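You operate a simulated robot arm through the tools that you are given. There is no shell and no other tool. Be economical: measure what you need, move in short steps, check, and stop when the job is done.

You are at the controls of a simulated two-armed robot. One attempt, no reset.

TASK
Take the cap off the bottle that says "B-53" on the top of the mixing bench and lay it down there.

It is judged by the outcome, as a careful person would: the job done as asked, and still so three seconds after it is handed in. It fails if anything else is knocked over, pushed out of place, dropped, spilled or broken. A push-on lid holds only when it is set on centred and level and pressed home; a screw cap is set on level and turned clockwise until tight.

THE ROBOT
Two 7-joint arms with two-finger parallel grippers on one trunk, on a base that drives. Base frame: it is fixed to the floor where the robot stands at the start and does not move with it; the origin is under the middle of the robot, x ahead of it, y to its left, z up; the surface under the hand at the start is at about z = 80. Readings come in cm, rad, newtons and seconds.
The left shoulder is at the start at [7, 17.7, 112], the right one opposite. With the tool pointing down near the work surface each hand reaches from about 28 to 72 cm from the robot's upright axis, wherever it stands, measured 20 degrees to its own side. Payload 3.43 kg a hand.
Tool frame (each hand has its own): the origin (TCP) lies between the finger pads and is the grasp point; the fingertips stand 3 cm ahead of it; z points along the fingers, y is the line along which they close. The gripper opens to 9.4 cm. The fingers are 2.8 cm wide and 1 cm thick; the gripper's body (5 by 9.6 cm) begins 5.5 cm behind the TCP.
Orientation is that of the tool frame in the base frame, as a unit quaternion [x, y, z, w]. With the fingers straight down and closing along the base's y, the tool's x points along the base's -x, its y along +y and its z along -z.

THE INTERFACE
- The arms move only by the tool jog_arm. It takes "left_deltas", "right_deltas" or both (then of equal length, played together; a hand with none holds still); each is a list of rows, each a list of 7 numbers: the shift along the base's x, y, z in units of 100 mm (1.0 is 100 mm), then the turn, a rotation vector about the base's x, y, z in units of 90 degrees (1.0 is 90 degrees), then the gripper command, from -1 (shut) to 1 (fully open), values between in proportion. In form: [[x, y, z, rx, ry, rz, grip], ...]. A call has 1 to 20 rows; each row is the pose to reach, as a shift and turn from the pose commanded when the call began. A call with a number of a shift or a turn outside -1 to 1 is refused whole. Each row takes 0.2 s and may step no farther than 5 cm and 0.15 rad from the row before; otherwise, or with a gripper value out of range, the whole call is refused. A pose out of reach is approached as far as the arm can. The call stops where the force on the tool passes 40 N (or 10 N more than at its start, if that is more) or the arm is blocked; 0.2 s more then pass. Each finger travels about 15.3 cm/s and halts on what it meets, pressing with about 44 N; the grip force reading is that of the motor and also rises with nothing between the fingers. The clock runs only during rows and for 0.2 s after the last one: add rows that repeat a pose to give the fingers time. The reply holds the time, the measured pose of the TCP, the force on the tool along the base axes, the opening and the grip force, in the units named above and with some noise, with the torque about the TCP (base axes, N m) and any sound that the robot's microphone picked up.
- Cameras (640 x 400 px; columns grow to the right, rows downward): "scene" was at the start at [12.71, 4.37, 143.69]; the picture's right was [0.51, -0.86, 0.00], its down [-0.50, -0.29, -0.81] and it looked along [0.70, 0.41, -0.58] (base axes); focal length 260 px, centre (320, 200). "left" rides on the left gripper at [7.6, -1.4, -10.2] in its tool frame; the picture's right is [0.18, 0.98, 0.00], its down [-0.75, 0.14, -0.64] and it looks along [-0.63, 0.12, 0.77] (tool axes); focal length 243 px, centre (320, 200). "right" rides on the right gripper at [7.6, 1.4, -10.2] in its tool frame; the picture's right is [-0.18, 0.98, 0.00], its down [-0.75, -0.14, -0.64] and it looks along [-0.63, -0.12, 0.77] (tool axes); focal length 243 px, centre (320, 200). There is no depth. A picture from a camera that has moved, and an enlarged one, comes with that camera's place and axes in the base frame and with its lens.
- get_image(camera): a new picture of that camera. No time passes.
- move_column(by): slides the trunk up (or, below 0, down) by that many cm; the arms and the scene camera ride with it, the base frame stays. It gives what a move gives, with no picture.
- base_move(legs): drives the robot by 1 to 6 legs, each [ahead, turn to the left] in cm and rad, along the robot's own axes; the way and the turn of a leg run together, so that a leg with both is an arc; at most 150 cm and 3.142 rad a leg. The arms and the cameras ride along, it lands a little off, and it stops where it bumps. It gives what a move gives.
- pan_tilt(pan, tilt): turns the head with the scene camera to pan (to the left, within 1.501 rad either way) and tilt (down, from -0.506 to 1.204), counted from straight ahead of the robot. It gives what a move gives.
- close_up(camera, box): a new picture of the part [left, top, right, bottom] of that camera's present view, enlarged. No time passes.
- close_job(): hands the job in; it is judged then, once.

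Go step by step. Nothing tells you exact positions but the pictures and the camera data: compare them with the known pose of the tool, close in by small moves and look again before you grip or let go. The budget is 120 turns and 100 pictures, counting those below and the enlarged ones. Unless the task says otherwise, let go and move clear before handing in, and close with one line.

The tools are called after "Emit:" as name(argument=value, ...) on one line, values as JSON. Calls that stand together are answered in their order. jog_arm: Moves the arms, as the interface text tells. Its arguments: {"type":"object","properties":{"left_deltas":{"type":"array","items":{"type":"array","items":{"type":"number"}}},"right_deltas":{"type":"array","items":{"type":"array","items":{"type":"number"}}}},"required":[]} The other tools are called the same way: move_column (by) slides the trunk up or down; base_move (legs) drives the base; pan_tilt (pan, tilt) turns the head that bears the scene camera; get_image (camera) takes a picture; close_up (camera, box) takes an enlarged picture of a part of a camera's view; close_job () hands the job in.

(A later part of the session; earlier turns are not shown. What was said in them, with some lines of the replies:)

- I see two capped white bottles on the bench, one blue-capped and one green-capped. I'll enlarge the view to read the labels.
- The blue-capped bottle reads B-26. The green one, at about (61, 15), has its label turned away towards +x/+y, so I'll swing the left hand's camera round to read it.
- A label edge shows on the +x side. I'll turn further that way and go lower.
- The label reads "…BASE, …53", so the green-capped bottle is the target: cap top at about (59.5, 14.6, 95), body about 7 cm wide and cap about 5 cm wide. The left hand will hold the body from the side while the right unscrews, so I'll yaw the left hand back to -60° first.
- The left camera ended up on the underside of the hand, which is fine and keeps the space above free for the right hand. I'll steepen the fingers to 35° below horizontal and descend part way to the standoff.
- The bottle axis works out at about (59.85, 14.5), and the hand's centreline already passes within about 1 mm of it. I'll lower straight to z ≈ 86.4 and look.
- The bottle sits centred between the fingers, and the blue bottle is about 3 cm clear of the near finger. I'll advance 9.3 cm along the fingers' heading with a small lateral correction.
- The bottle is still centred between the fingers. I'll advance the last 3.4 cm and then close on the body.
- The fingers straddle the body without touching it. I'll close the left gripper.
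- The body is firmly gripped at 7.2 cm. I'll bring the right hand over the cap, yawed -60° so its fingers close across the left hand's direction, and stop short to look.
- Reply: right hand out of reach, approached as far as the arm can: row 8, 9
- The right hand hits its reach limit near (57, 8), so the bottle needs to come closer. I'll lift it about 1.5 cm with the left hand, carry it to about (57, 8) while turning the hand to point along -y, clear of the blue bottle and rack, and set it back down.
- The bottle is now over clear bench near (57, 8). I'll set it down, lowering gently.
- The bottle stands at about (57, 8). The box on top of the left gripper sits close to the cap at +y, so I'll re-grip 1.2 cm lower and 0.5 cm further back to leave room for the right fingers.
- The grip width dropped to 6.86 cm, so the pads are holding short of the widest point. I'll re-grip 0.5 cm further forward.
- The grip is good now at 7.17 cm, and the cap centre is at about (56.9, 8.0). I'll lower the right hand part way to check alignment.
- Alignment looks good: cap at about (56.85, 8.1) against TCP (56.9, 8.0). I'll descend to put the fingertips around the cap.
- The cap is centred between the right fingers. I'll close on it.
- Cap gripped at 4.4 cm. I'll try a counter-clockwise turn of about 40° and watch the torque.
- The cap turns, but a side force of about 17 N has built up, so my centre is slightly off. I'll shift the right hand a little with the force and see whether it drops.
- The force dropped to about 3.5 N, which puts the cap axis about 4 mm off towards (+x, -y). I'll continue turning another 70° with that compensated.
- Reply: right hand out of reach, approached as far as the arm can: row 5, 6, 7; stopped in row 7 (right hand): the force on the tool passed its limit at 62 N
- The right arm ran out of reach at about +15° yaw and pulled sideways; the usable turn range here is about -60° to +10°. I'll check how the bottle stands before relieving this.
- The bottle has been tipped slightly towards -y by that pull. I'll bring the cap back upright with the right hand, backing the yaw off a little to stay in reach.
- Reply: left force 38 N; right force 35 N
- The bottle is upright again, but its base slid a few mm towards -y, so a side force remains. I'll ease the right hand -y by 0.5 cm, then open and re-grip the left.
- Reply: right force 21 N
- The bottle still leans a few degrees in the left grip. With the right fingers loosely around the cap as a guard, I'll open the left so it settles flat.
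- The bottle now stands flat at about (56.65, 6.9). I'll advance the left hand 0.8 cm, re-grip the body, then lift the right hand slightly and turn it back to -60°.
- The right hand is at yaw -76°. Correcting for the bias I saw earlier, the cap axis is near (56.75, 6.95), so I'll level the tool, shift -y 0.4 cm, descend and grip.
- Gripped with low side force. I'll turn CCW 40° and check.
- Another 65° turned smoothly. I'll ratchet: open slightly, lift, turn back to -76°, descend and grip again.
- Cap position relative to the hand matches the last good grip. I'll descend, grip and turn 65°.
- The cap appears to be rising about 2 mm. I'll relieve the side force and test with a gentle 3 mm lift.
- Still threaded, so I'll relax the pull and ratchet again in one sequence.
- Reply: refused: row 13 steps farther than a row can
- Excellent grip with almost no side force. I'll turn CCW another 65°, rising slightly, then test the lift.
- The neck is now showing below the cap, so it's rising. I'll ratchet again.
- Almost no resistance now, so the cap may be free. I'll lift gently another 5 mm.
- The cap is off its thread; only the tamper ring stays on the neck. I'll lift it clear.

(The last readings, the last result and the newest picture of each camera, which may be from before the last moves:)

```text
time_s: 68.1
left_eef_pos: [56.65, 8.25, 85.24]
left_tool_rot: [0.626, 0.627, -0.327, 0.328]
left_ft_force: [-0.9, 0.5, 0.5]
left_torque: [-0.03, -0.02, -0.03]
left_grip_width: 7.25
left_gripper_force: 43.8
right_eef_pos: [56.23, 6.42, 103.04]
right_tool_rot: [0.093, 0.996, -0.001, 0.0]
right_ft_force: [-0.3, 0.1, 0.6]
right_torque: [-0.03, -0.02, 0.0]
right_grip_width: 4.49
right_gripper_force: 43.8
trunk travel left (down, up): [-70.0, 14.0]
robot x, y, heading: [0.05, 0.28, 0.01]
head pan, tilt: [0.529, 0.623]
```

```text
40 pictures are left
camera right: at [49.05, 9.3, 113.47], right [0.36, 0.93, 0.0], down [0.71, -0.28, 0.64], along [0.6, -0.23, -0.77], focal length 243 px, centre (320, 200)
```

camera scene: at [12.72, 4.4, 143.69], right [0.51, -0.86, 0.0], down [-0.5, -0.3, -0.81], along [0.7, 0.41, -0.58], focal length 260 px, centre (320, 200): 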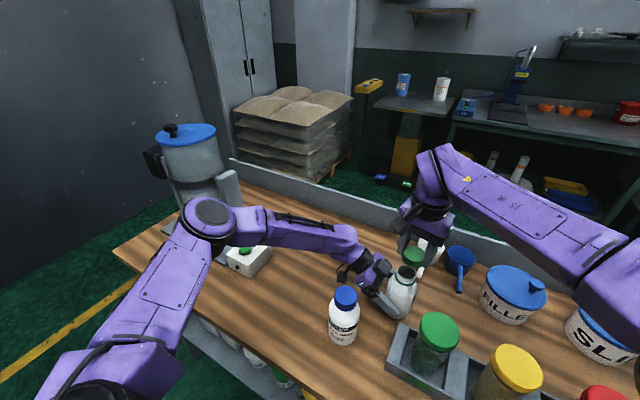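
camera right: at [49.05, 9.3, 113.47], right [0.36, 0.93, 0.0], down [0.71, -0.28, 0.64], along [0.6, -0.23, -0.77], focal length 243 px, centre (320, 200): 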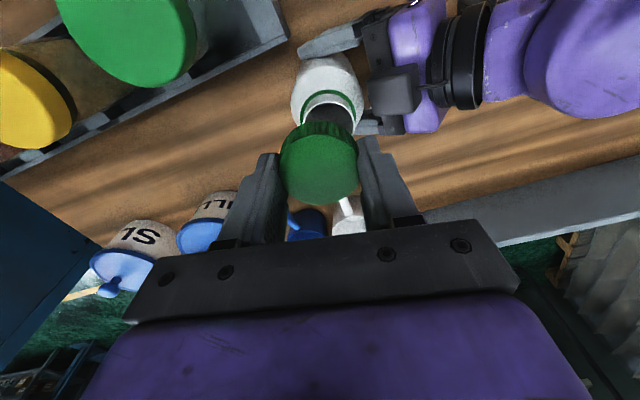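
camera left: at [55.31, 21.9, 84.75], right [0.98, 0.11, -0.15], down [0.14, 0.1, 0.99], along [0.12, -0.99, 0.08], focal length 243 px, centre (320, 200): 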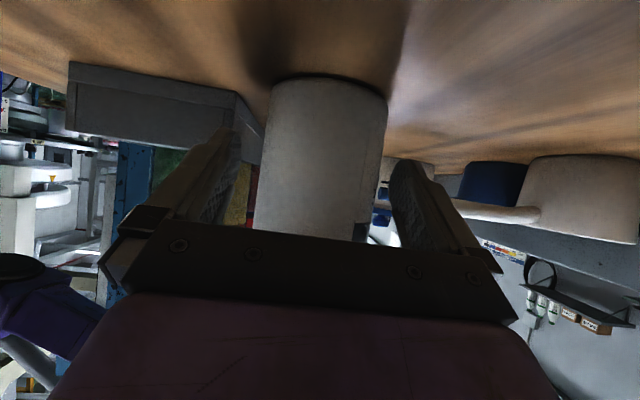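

The cap is off and held by the right hand; the bottle neck is open. Clear bench lies around (59, -5), between the rack and the scoops, so I'll carry the cap there while turning back to -76° so the camera bracket clears the jars.

Emit:
jog_arm(right_deltas=[[0, -0.1, 0.05, 0, 0, -0.03, -1], [0.03, -0.25, 0.05, 0, 0, -0.09, -1], [0.06, -0.4, 0.05, 0, 0, -0.18, -1], [0.1, -0.55, 0.05, 0, 0, -0.27, -1], [0.15, -0.7, 0.05, 0, 0, -0.36, -1], [0.2, -0.8, 0.05, 0, 0, -0.45, -1], [0.25, -0.9, 0.05, 0, 0, -0.54, -1], [0.28, -1.0, 0.05, 0, 0, -0.63, -1], [0.28, -1.0, 0.05, 0, 0, -0.72, -1]])

Emit:
get_image(camera="right")

Emit:
get_image(camera="scene")

```text
time_s: 70.1
left_eef_pos: [56.77, 8.28, 85.3]
left_tool_rot: [0.626, 0.627, -0.327, 0.329]
left_ft_force: [0.2, 0.3, -0.4]
left_torque: [0.0, -0.09, 0.04]
left_grip_width: 7.29
left_gripper_force: 43.9
right_eef_pos: [59.21, -3.54, 103.52]
right_tool_rot: [0.614, 0.79, 0.0, -0.001]
right_ft_force: [0.4, 0.0, 0.2]
right_torque: [0.0, 0.0, 0.01]
right_grip_width: 4.5
right_gripper_force: 43.9
trunk travel left (down, up): [-70.0, 14.0]
robot x, y, heading: [0.08, 0.13, 0.004]
head pan, tilt: [0.529, 0.623]
```

```text
39 pictures are left
camera right: at [58.64, 4.19, 113.98], right [1.0, 0.06, 0.0], down [0.05, -0.76, 0.64], along [0.04, -0.64, -0.77], focal length 243 px, centre (320, 200)
```

right: 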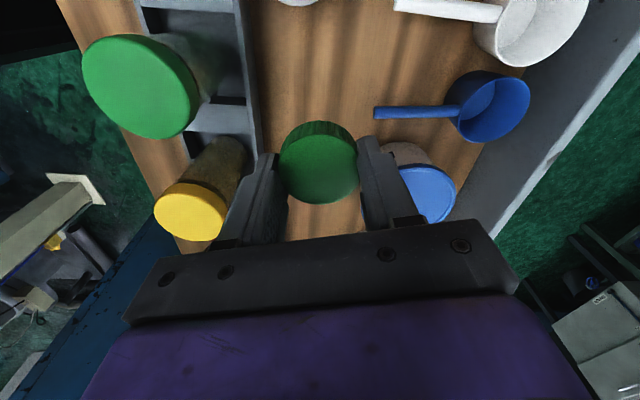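

```text
38 pictures are left
camera scene: at [12.75, 4.41, 143.68], right [0.51, -0.86, 0.0], down [-0.5, -0.3, -0.81], along [0.7, 0.41, -0.58], focal length 260 px, centre (320, 200)
```

scene: 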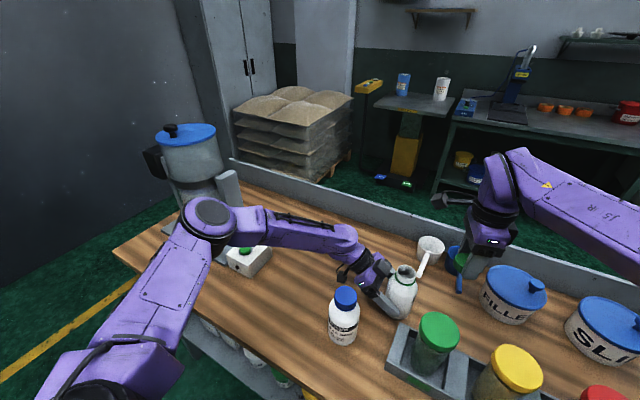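

Clear spot confirmed between rack (x≈52) and scoop handle (x≈67). I'll shift to y ≈ -4.7 and descend towards the bench.

Emit:
jog_arm(right_deltas=[[0, -0.12, 0, 0, 0, 0, -1], [0, -0.12, -0.25, 0, 0, 0, -1], [0, -0.12, -0.5, 0, 0, 0, -1], [0, -0.12, -0.75, 0, 0, 0, -1], [0, -0.12, -1.0, 0, 0, 0, -1]])

Emit:
jog_arm(right_deltas=[[0, 0, -0.2, 0, 0, 0, -1], [0, 0, -0.4, 0, 0, 0, -1], [0, 0, -0.6, 0, 0, 0, -1], [0, 0, -0.75, 0, 0, 0, -1], [0, 0, -0.85, 0, 0, 0, -1]])

Emit:
get_image(camera="right")

Emit:
close_up(camera="scene", box=[370, 190, 530, 310])

```text
time_s: 71.3
left_eef_pos: [56.93, 8.31, 85.21]
left_tool_rot: [0.626, 0.627, -0.327, 0.328]
left_ft_force: [0.1, -0.2, -0.2]
left_torque: [-0.06, -0.04, -0.02]
left_grip_width: 7.25
left_gripper_force: 44.0
right_eef_pos: [59.13, -4.75, 93.6]
right_tool_rot: [0.613, 0.79, 0.0, 0.0]
right_ft_force: [0.4, 0.1, -0.3]
right_torque: [0.0, 0.05, 0.0]
right_grip_width: 4.49
right_gripper_force: 43.3
trunk travel left (down, up): [-70.0, 14.0]
robot x, y, heading: [-0.11, -0.1, 0.002]
head pan, tilt: [0.529, 0.623]
```

```text
time_s: 72.5
left_eef_pos: [56.61, 8.34, 85.29]
left_tool_rot: [0.627, 0.627, -0.327, 0.327]
left_ft_force: [-1.2, 0.3, 0.2]
left_torque: [-0.04, -0.01, -0.03]
left_grip_width: 7.25
left_gripper_force: 44.4
right_eef_pos: [59.1, -4.83, 85.17]
right_tool_rot: [0.613, 0.79, 0.0, 0.0]
right_ft_force: [0.0, -0.1, -0.5]
right_torque: [-0.01, 0.0, -0.01]
right_grip_width: 4.45
right_gripper_force: 44.2
trunk travel left (down, up): [-70.0, 14.0]
robot x, y, heading: [0.17, 0.35, 0.001]
head pan, tilt: [0.529, 0.623]
```

```text
37 pictures are left
camera right: at [58.56, 3.01, 95.51], right [1.0, 0.07, 0.0], down [0.05, -0.76, 0.64], along [0.04, -0.64, -0.77], focal length 243 px, centre (320, 200)
```

right: 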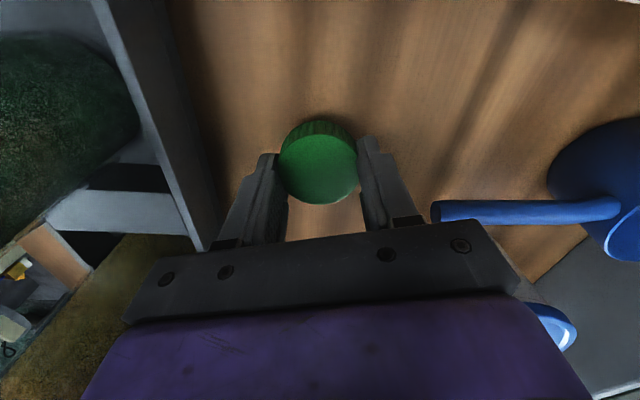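

```text
3.33 times, centred on (450, 250) of scene
camera zoom: at [12.73, 4.4, 143.69], right [0.51, -0.86, 0.0], down [-0.5, -0.3, -0.81], along [0.7, 0.41, -0.58], focal length 868 px, centre (-113, 33)
```

zoom: 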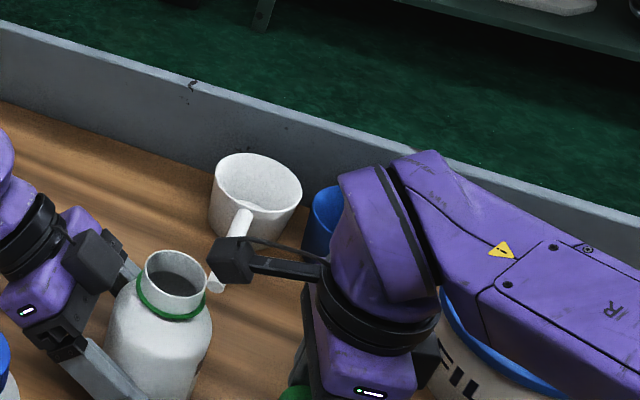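

Emit:
jog_arm(right_deltas=[[0, 0, -0.06, 0, 0, 0, -1], [0, 0, -0.12, 0, 0, 0, -1], [0, 0, -0.16, 0, 0, 0, -1], [0, 0, -0.18, 0, 0, 0, -1]])

```text
time_s: 73.5
left_eef_pos: [56.68, 8.36, 85.33]
left_tool_rot: [0.626, 0.628, -0.326, 0.328]
left_ft_force: [-1.6, 1.5, 3.7]
left_torque: [-0.2, 0.44, 0.16]
left_grip_width: 7.24
left_gripper_force: 44.3
right_eef_pos: [59.26, -4.73, 83.69]
right_tool_rot: [0.615, 0.789, 0.005, 0.001]
right_ft_force: [0.0, -4.9, 6.8]
right_torque: [1.19, 0.01, 0.19]
right_grip_width: 4.48
right_gripper_force: 44.1
trunk travel left (down, up): [-70.0, 14.0]
robot x, y, heading: [-0.16, 0.12, 0.002]
head pan, tilt: [0.529, 0.623]
stopped in row 4 (right hand): the force on the tool passed its limit at 43 N (the readings are from after the stop); the commanded pose is now the measured one
```

It stopped with a large torque, which suggests something higher up, likely the camera bracket, touched. I'll look before doing anything.

Emit:
close_up(camera="scene", box=[370, 230, 470, 310])

Emit:
get_image(camera="right")

Emit:
get_image(camera="left")

```text
5.00 times, centred on (420, 270) of scene
camera zoom: at [12.52, 4.31, 143.71], right [0.51, -0.86, 0.0], down [-0.5, -0.29, -0.81], along [0.7, 0.41, -0.58], focal length 1301 px, centre (-180, -150)
```

zoom: 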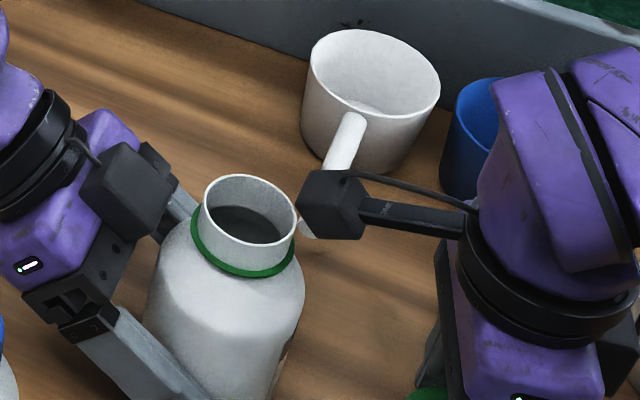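

```text
34 pictures are left
camera right: at [58.73, 2.88, 94.31], right [1.0, 0.06, 0.01], down [0.04, -0.77, 0.64], along [0.05, -0.64, -0.77], focal length 243 px, centre (320, 200)
```

right: 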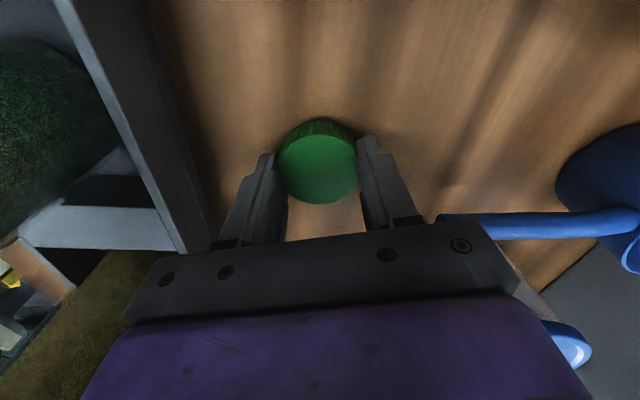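

```text
33 pictures are left
camera left: at [55.11, 21.12, 84.77], right [0.98, 0.11, -0.15], down [0.14, 0.1, 0.99], along [0.12, -0.99, 0.08], focal length 243 px, centre (320, 200)
```

left: 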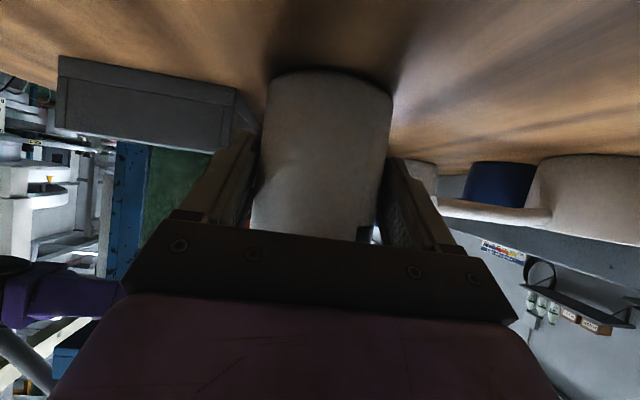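

The right camera box is touching the bottle's shoulder. I'll raise the right hand, move 2.5 cm further in -y, and check.

Emit:
jog_arm(right_deltas=[[0, 0, 0.08, 0, 0, 0, -1], [0, 0, 0.18, 0, 0, 0, -1], [0, -0.08, 0.18, 0, 0, 0, -1], [0, -0.16, 0.18, 0, 0, 0, -1], [0, -0.25, 0.18, 0, 0, 0, -1], [0, -0.25, 0.18, 0, 0, 0, -1]])

Emit:
get_image(camera="right")

Emit:
close_up(camera="scene", box=[370, 220, 510, 320])

```text
time_s: 74.9
left_eef_pos: [56.65, 8.29, 85.3]
left_tool_rot: [0.626, 0.628, -0.326, 0.329]
left_ft_force: [-1.6, -2.6, 11.1]
left_torque: [0.02, 0.17, 0.0]
left_grip_width: 7.27
left_gripper_force: 44.0
right_eef_pos: [59.18, -7.4, 85.51]
right_tool_rot: [0.614, 0.789, 0.003, 0.001]
right_ft_force: [0.5, 1.5, 0.4]
right_torque: [0.0, 0.04, 0.0]
right_grip_width: 4.46
right_gripper_force: 43.6
trunk travel left (down, up): [-70.0, 14.0]
robot x, y, heading: [0.26, 0.1, 0.002]
head pan, tilt: [0.529, 0.623]
```

```text
32 pictures are left
camera right: at [58.68, 0.36, 96.06], right [1.0, 0.06, 0.01], down [0.04, -0.77, 0.64], along [0.04, -0.64, -0.77], focal length 243 px, centre (320, 200)
```

right: 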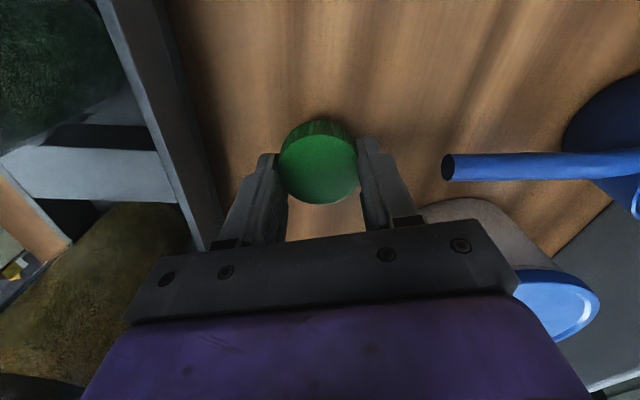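

```text
4.00 times, centred on (440, 270) of scene
camera zoom: at [12.54, 4.3, 143.71], right [0.51, -0.86, 0.0], down [-0.5, -0.29, -0.81], along [0.7, 0.41, -0.58], focal length 1041 px, centre (-160, -80)
```

zoom: 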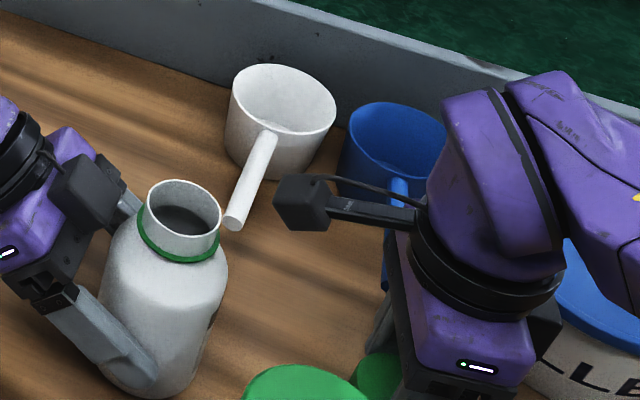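

The bottle is clear now, and the camera box has room. I'll shift to about (58.5, -7) and lower gently to contact.

Emit:
jog_arm(right_deltas=[[-0.06, 0.03, 0, -0.002, 0.0, 0, -1], [-0.06, 0.03, -0.06, -0.003, 0.0, 0, -1], [-0.06, 0.03, -0.12, -0.003, 0, 0, -1], [-0.06, 0.03, -0.16, -0.003, 0, 0, -1], [-0.06, 0.03, -0.18, -0.003, 0, 0, -1], [-0.06, 0.03, -0.2, -0.003, 0, 0, -1]])

```text
time_s: 76.3
left_eef_pos: [56.67, 8.36, 85.17]
left_tool_rot: [0.625, 0.628, -0.326, 0.328]
left_ft_force: [0.2, -3.3, 12.5]
left_torque: [-0.12, -0.01, 0.0]
left_grip_width: 7.28
left_gripper_force: 44.1
right_eef_pos: [58.77, -6.99, 83.52]
right_tool_rot: [0.615, 0.789, 0.003, 0.002]
right_ft_force: [0.5, 0.4, 0.5]
right_torque: [0.02, 0.03, -0.01]
right_grip_width: 4.5
right_gripper_force: 44.2
trunk travel left (down, up): [-70.0, 14.0]
robot x, y, heading: [-0.0, 0.03, -0.0]
head pan, tilt: [0.529, 0.623]
```

Emit:
jog_arm(right_deltas=[[0, 0, -0.01, 0, 0, 0, -1], [0, 0, -0.02, 0, 0, 0, -1], [0, 0, -0.03, 0, 0, 0, -1]])

Emit:
close_up(camera="right", box=[200, 80, 440, 260])

```text
time_s: 77.1
left_eef_pos: [56.68, 8.4, 85.24]
left_tool_rot: [0.626, 0.628, -0.326, 0.328]
left_ft_force: [0.7, -3.3, 13.0]
left_torque: [-0.15, -0.06, 0.0]
left_grip_width: 7.24
left_gripper_force: 43.9
right_eef_pos: [58.68, -6.97, 83.34]
right_tool_rot: [0.615, 0.789, 0.003, 0.002]
right_ft_force: [-1.4, -0.6, -0.7]
right_torque: [-0.03, 0.0, -0.02]
right_grip_width: 4.45
right_gripper_force: 44.0
trunk travel left (down, up): [-70.0, 14.0]
robot x, y, heading: [-0.09, 0.09, 0.003]
head pan, tilt: [0.529, 0.623]
```

```text
2.22 times, centred on (320, 170) of right
camera zoom: at [58.13, 0.75, 93.76], right [1.0, 0.06, 0.01], down [0.04, -0.77, 0.64], along [0.05, -0.64, -0.77], focal length 539 px, centre (320, 267)
```

zoom: 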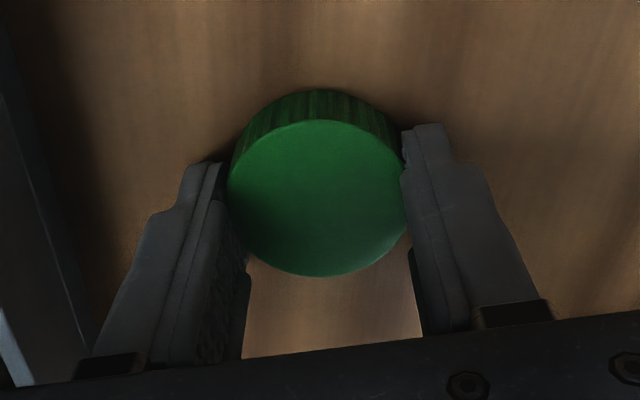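

Not quite touching yet. I'll continue down in millimetre steps.

Emit:
jog_arm(right_deltas=[[0, 0, -0.01, 0, 0, 0, -1], [0, 0, -0.02, 0, 0, 0, -1], [0, 0, -0.03, 0, 0, 0, -1]])

```text
time_s: 77.9
left_eef_pos: [56.73, 8.29, 85.18]
left_tool_rot: [0.626, 0.628, -0.325, 0.328]
left_ft_force: [3.0, -2.6, 12.4]
left_torque: [-0.19, -0.1, 0.06]
left_grip_width: 7.26
left_gripper_force: 44.2
right_eef_pos: [58.63, -6.96, 82.94]
right_tool_rot: [0.615, 0.789, 0.004, 0.003]
right_ft_force: [0.2, -0.5, 4.3]
right_torque: [-0.09, 0.11, 0.04]
right_grip_width: 4.45
right_gripper_force: 44.5
trunk travel left (down, up): [-70.0, 14.0]
robot x, y, heading: [-0.07, -0.14, 0.003]
head pan, tilt: [0.529, 0.623]
```

The cap touches the bench at 4 N. I'll release it, opening only as far as needed, and rise straight up.

Emit:
jog_arm(right_deltas=[[0, 0, 0, 0, 0, 0, 0.1], [0, 0, 0, 0, 0, 0, 0.5], [0, 0, 0, 0, 0, 0, 0.5], [0, 0, 0.1, 0, 0, 0, 0.5], [0, 0, 0.3, 0, 0, 0, 0.5], [0, 0, 0.6, 0, 0, 0, 0.5], [0, 0, 1.0, 0, 0, 0, 0.5]])

Emit:
get_image(camera="right")

Emit:
close_up(camera="scene", box=[340, 220, 500, 340])

```text
time_s: 79.5
left_eef_pos: [56.64, 8.44, 85.21]
left_tool_rot: [0.627, 0.627, -0.327, 0.328]
left_ft_force: [1.5, -1.4, 16.3]
left_torque: [0.0, -0.05, 0.16]
left_grip_width: 7.28
left_gripper_force: 44.8
right_eef_pos: [58.6, -6.83, 93.1]
right_tool_rot: [0.614, 0.789, 0.002, 0.001]
right_ft_force: [0.5, 1.0, 0.7]
right_torque: [-0.03, -0.01, 0.0]
right_grip_width: 7.06
right_gripper_force: 0.2
trunk travel left (down, up): [-70.0, 14.0]
robot x, y, heading: [0.27, -0.12, 0.001]
head pan, tilt: [0.529, 0.623]
```

```text
29 pictures are left
camera right: at [58.07, 0.86, 103.52], right [1.0, 0.06, 0.01], down [0.04, -0.77, 0.64], along [0.04, -0.64, -0.77], focal length 243 px, centre (320, 200)
```

right: 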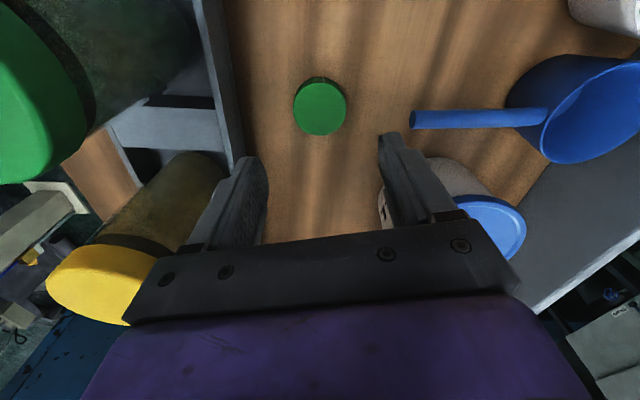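

```text
3.33 times, centred on (420, 280) of scene
camera zoom: at [12.52, 4.3, 143.71], right [0.51, -0.86, 0.0], down [-0.5, -0.29, -0.81], along [0.7, 0.41, -0.58], focal length 868 px, centre (-13, -67)
```

zoom: 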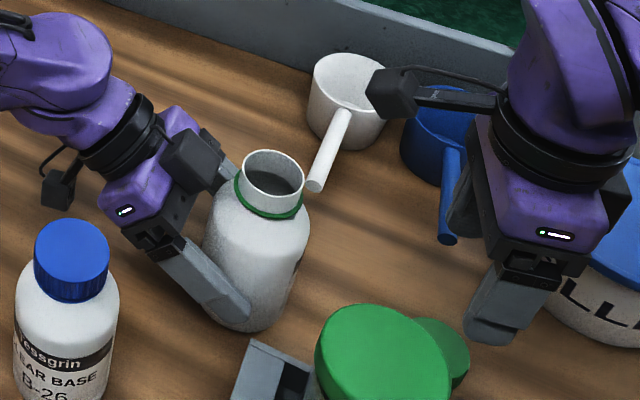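

The cap lies on the bench. I'll raise the right hand well clear, then ease the left hand's downward load and open it.

Emit:
jog_arm(right_deltas=[[0, 0, 0.3, 0, 0, 0, 0.5], [0, 0, 0.6, 0, 0, 0, 0.5], [0, 0, 0.9, 0, 0, 0, 0.5], [-0.2, 0, 1.0, 0, 0, 0, 0.5], [-0.4, 0, 1.0, 0, 0, 0, 0.5]])

Emit:
jog_arm(left_deltas=[[0, 0, 0.01, 0, 0, 0, -1], [0, 0, 0.022, 0, 0, 0, -1], [0, 0, 0.022, 0, 0, 0, -1]])

```text
time_s: 80.7
left_eef_pos: [56.59, 8.38, 85.21]
left_tool_rot: [0.626, 0.628, -0.326, 0.328]
left_ft_force: [0.9, -2.1, 14.1]
left_torque: [-0.05, -0.06, 0.17]
left_grip_width: 7.27
left_gripper_force: 43.5
right_eef_pos: [54.45, -6.99, 103.07]
right_tool_rot: [0.614, 0.789, 0.003, 0.002]
right_ft_force: [0.0, -0.1, -0.3]
right_torque: [0.01, 0.02, 0.01]
right_grip_width: 7.05
right_gripper_force: 0.1
trunk travel left (down, up): [-70.0, 14.0]
robot x, y, heading: [0.16, 0.12, -0.003]
head pan, tilt: [0.529, 0.623]
```

```text
time_s: 81.5
left_eef_pos: [56.63, 8.46, 85.2]
left_tool_rot: [0.627, 0.628, -0.327, 0.326]
left_ft_force: [-0.9, -2.6, 0.0]
left_torque: [-0.15, -0.09, -0.01]
left_grip_width: 7.27
left_gripper_force: 44.1
right_eef_pos: [54.61, -7.0, 102.9]
right_tool_rot: [0.614, 0.789, 0.002, 0.003]
right_ft_force: [-0.3, 0.0, 0.1]
right_torque: [0.01, 0.0, 0.0]
right_grip_width: 7.05
right_gripper_force: 0.1
trunk travel left (down, up): [-70.0, 14.0]
robot x, y, heading: [0.32, 0.12, 0.001]
head pan, tilt: [0.529, 0.623]
```

The left load is now zero, so I'll open the left gripper and back straight out along +y.

Emit:
jog_arm(left_deltas=[[0, 0, 0, 0, 0, 0, 0.6], [0, 0, 0, 0, 0, 0, 0.8], [0, 0, 0, 0, 0, 0, 1], [0, 0, 0, 0, 0, 0, 1]])

Emit:
get_image(camera="left")

Emit:
close_up(camera="scene", box=[320, 220, 480, 340])

```text
time_s: 82.5
left_eef_pos: [56.83, 8.32, 85.29]
left_tool_rot: [0.626, 0.628, -0.327, 0.328]
left_ft_force: [-0.1, -0.4, 0.6]
left_torque: [-0.01, 0.04, 0.01]
left_grip_width: 9.41
left_gripper_force: 0.1
right_eef_pos: [54.62, -7.03, 102.91]
right_tool_rot: [0.615, 0.789, 0.002, 0.001]
right_ft_force: [0.9, -0.5, 0.5]
right_torque: [-0.03, 0.01, 0.01]
right_grip_width: 7.07
right_gripper_force: 0.2
trunk travel left (down, up): [-70.0, 14.0]
robot x, y, heading: [0.25, -0.06, 0.004]
head pan, tilt: [0.529, 0.623]
```

```text
27 pictures are left
camera left: at [55.2, 21.17, 84.87], right [0.98, 0.11, -0.15], down [0.14, 0.1, 0.99], along [0.12, -0.99, 0.08], focal length 243 px, centre (320, 200)
```

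left: 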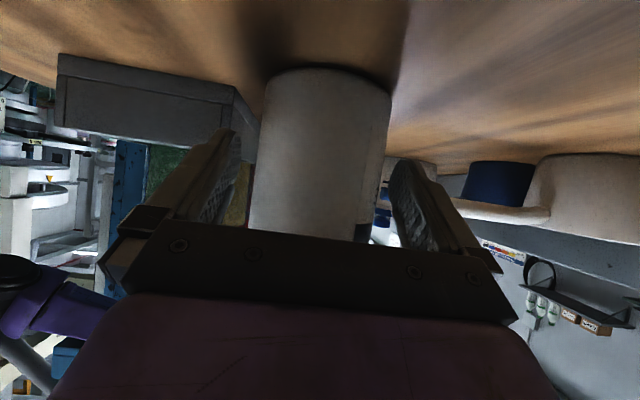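

```text
3.33 times, centred on (400, 280) of scene
camera zoom: at [12.73, 4.36, 143.69], right [0.51, -0.86, 0.0], down [-0.5, -0.29, -0.81], along [0.7, 0.41, -0.58], focal length 868 px, centre (53, -67)
```

zoom: 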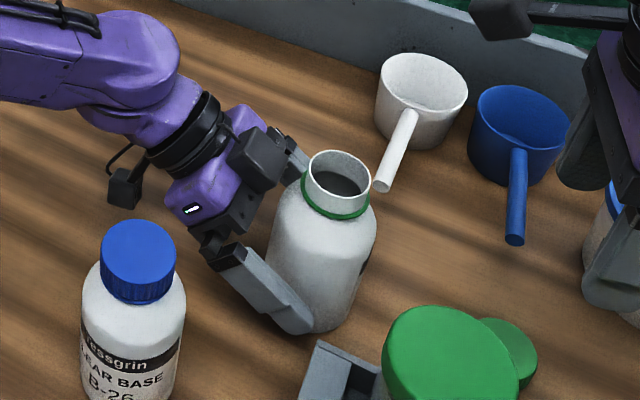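

The bottle stands free and upright. I'll back the left hand out along +y, then raise it.

Emit:
jog_arm(left_deltas=[[0, 0.1, 0, 0, 0, 0, 1], [0, 0.2, 0, 0, 0, 0, 1], [0, 0.35, 0, 0, 0, 0, 1], [0, 0.5, 0, 0, 0, 0, 1], [0, 0.7, 0, 0, 0, 0, 1], [0, 0.9, 0, 0, 0, 0, 1], [0, 0.95, 0.2, 0, 0, 0, 1], [0, 0.95, 0.5, 0, 0, 0, 1], [0, 0.95, 0.8, 0, 0, 0, 1], [0, 0.95, 1.0, 0, 0, 0, 1]])

Emit:
get_image(camera="scene")

Emit:
get_image(camera="right")

```text
time_s: 84.7
left_eef_pos: [56.59, 17.78, 95.36]
left_tool_rot: [0.625, 0.628, -0.326, 0.328]
left_ft_force: [-0.2, 0.3, -0.4]
left_torque: [0.01, 0.0, 0.0]
left_grip_width: 9.39
left_gripper_force: 0.0
right_eef_pos: [54.55, -6.98, 102.97]
right_tool_rot: [0.614, 0.789, 0.002, 0.002]
right_ft_force: [-0.1, -0.6, 0.6]
right_torque: [-0.01, -0.01, 0.07]
right_grip_width: 7.04
right_gripper_force: 0.1
trunk travel left (down, up): [-70.0, 14.0]
robot x, y, heading: [-0.23, 0.12, 0.0]
head pan, tilt: [0.529, 0.623]
```

```text
25 pictures are left
camera scene: at [12.69, 4.34, 143.69], right [0.51, -0.86, 0.0], down [-0.5, -0.29, -0.81], along [0.7, 0.41, -0.58], focal length 260 px, centre (320, 200)
```

scene: 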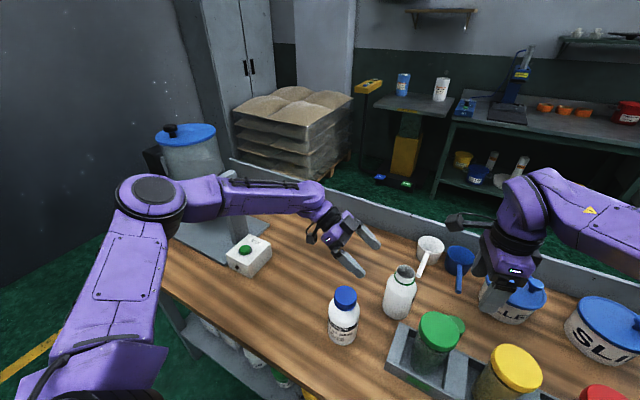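

```text
24 pictures are left
camera right: at [54.09, 0.72, 113.37], right [1.0, 0.06, 0.01], down [0.04, -0.77, 0.64], along [0.04, -0.64, -0.77], focal length 243 px, centre (320, 200)
```

right: 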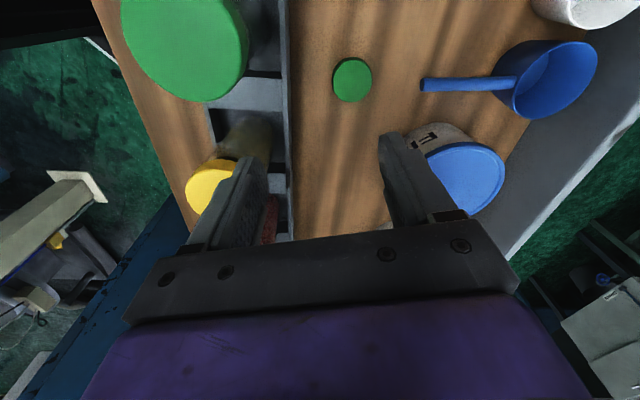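

The cap rests flat on the bench at about (58.6, -7), the bottle stands open and upright, everything else is in place and both hands are clear. I'll hand it in.

Emit:
close_job()

```text
The job is handed in.
```

I unscrewed the cap from the B-53 bottle and laid it on the bench top between the rack and the scoops. The bottle stands open and upright about 8 cm from its original spot, because I had to bring it within the right arm's reach. I could make out only "53" on its label, but the other bottle on the bench reads B-26.
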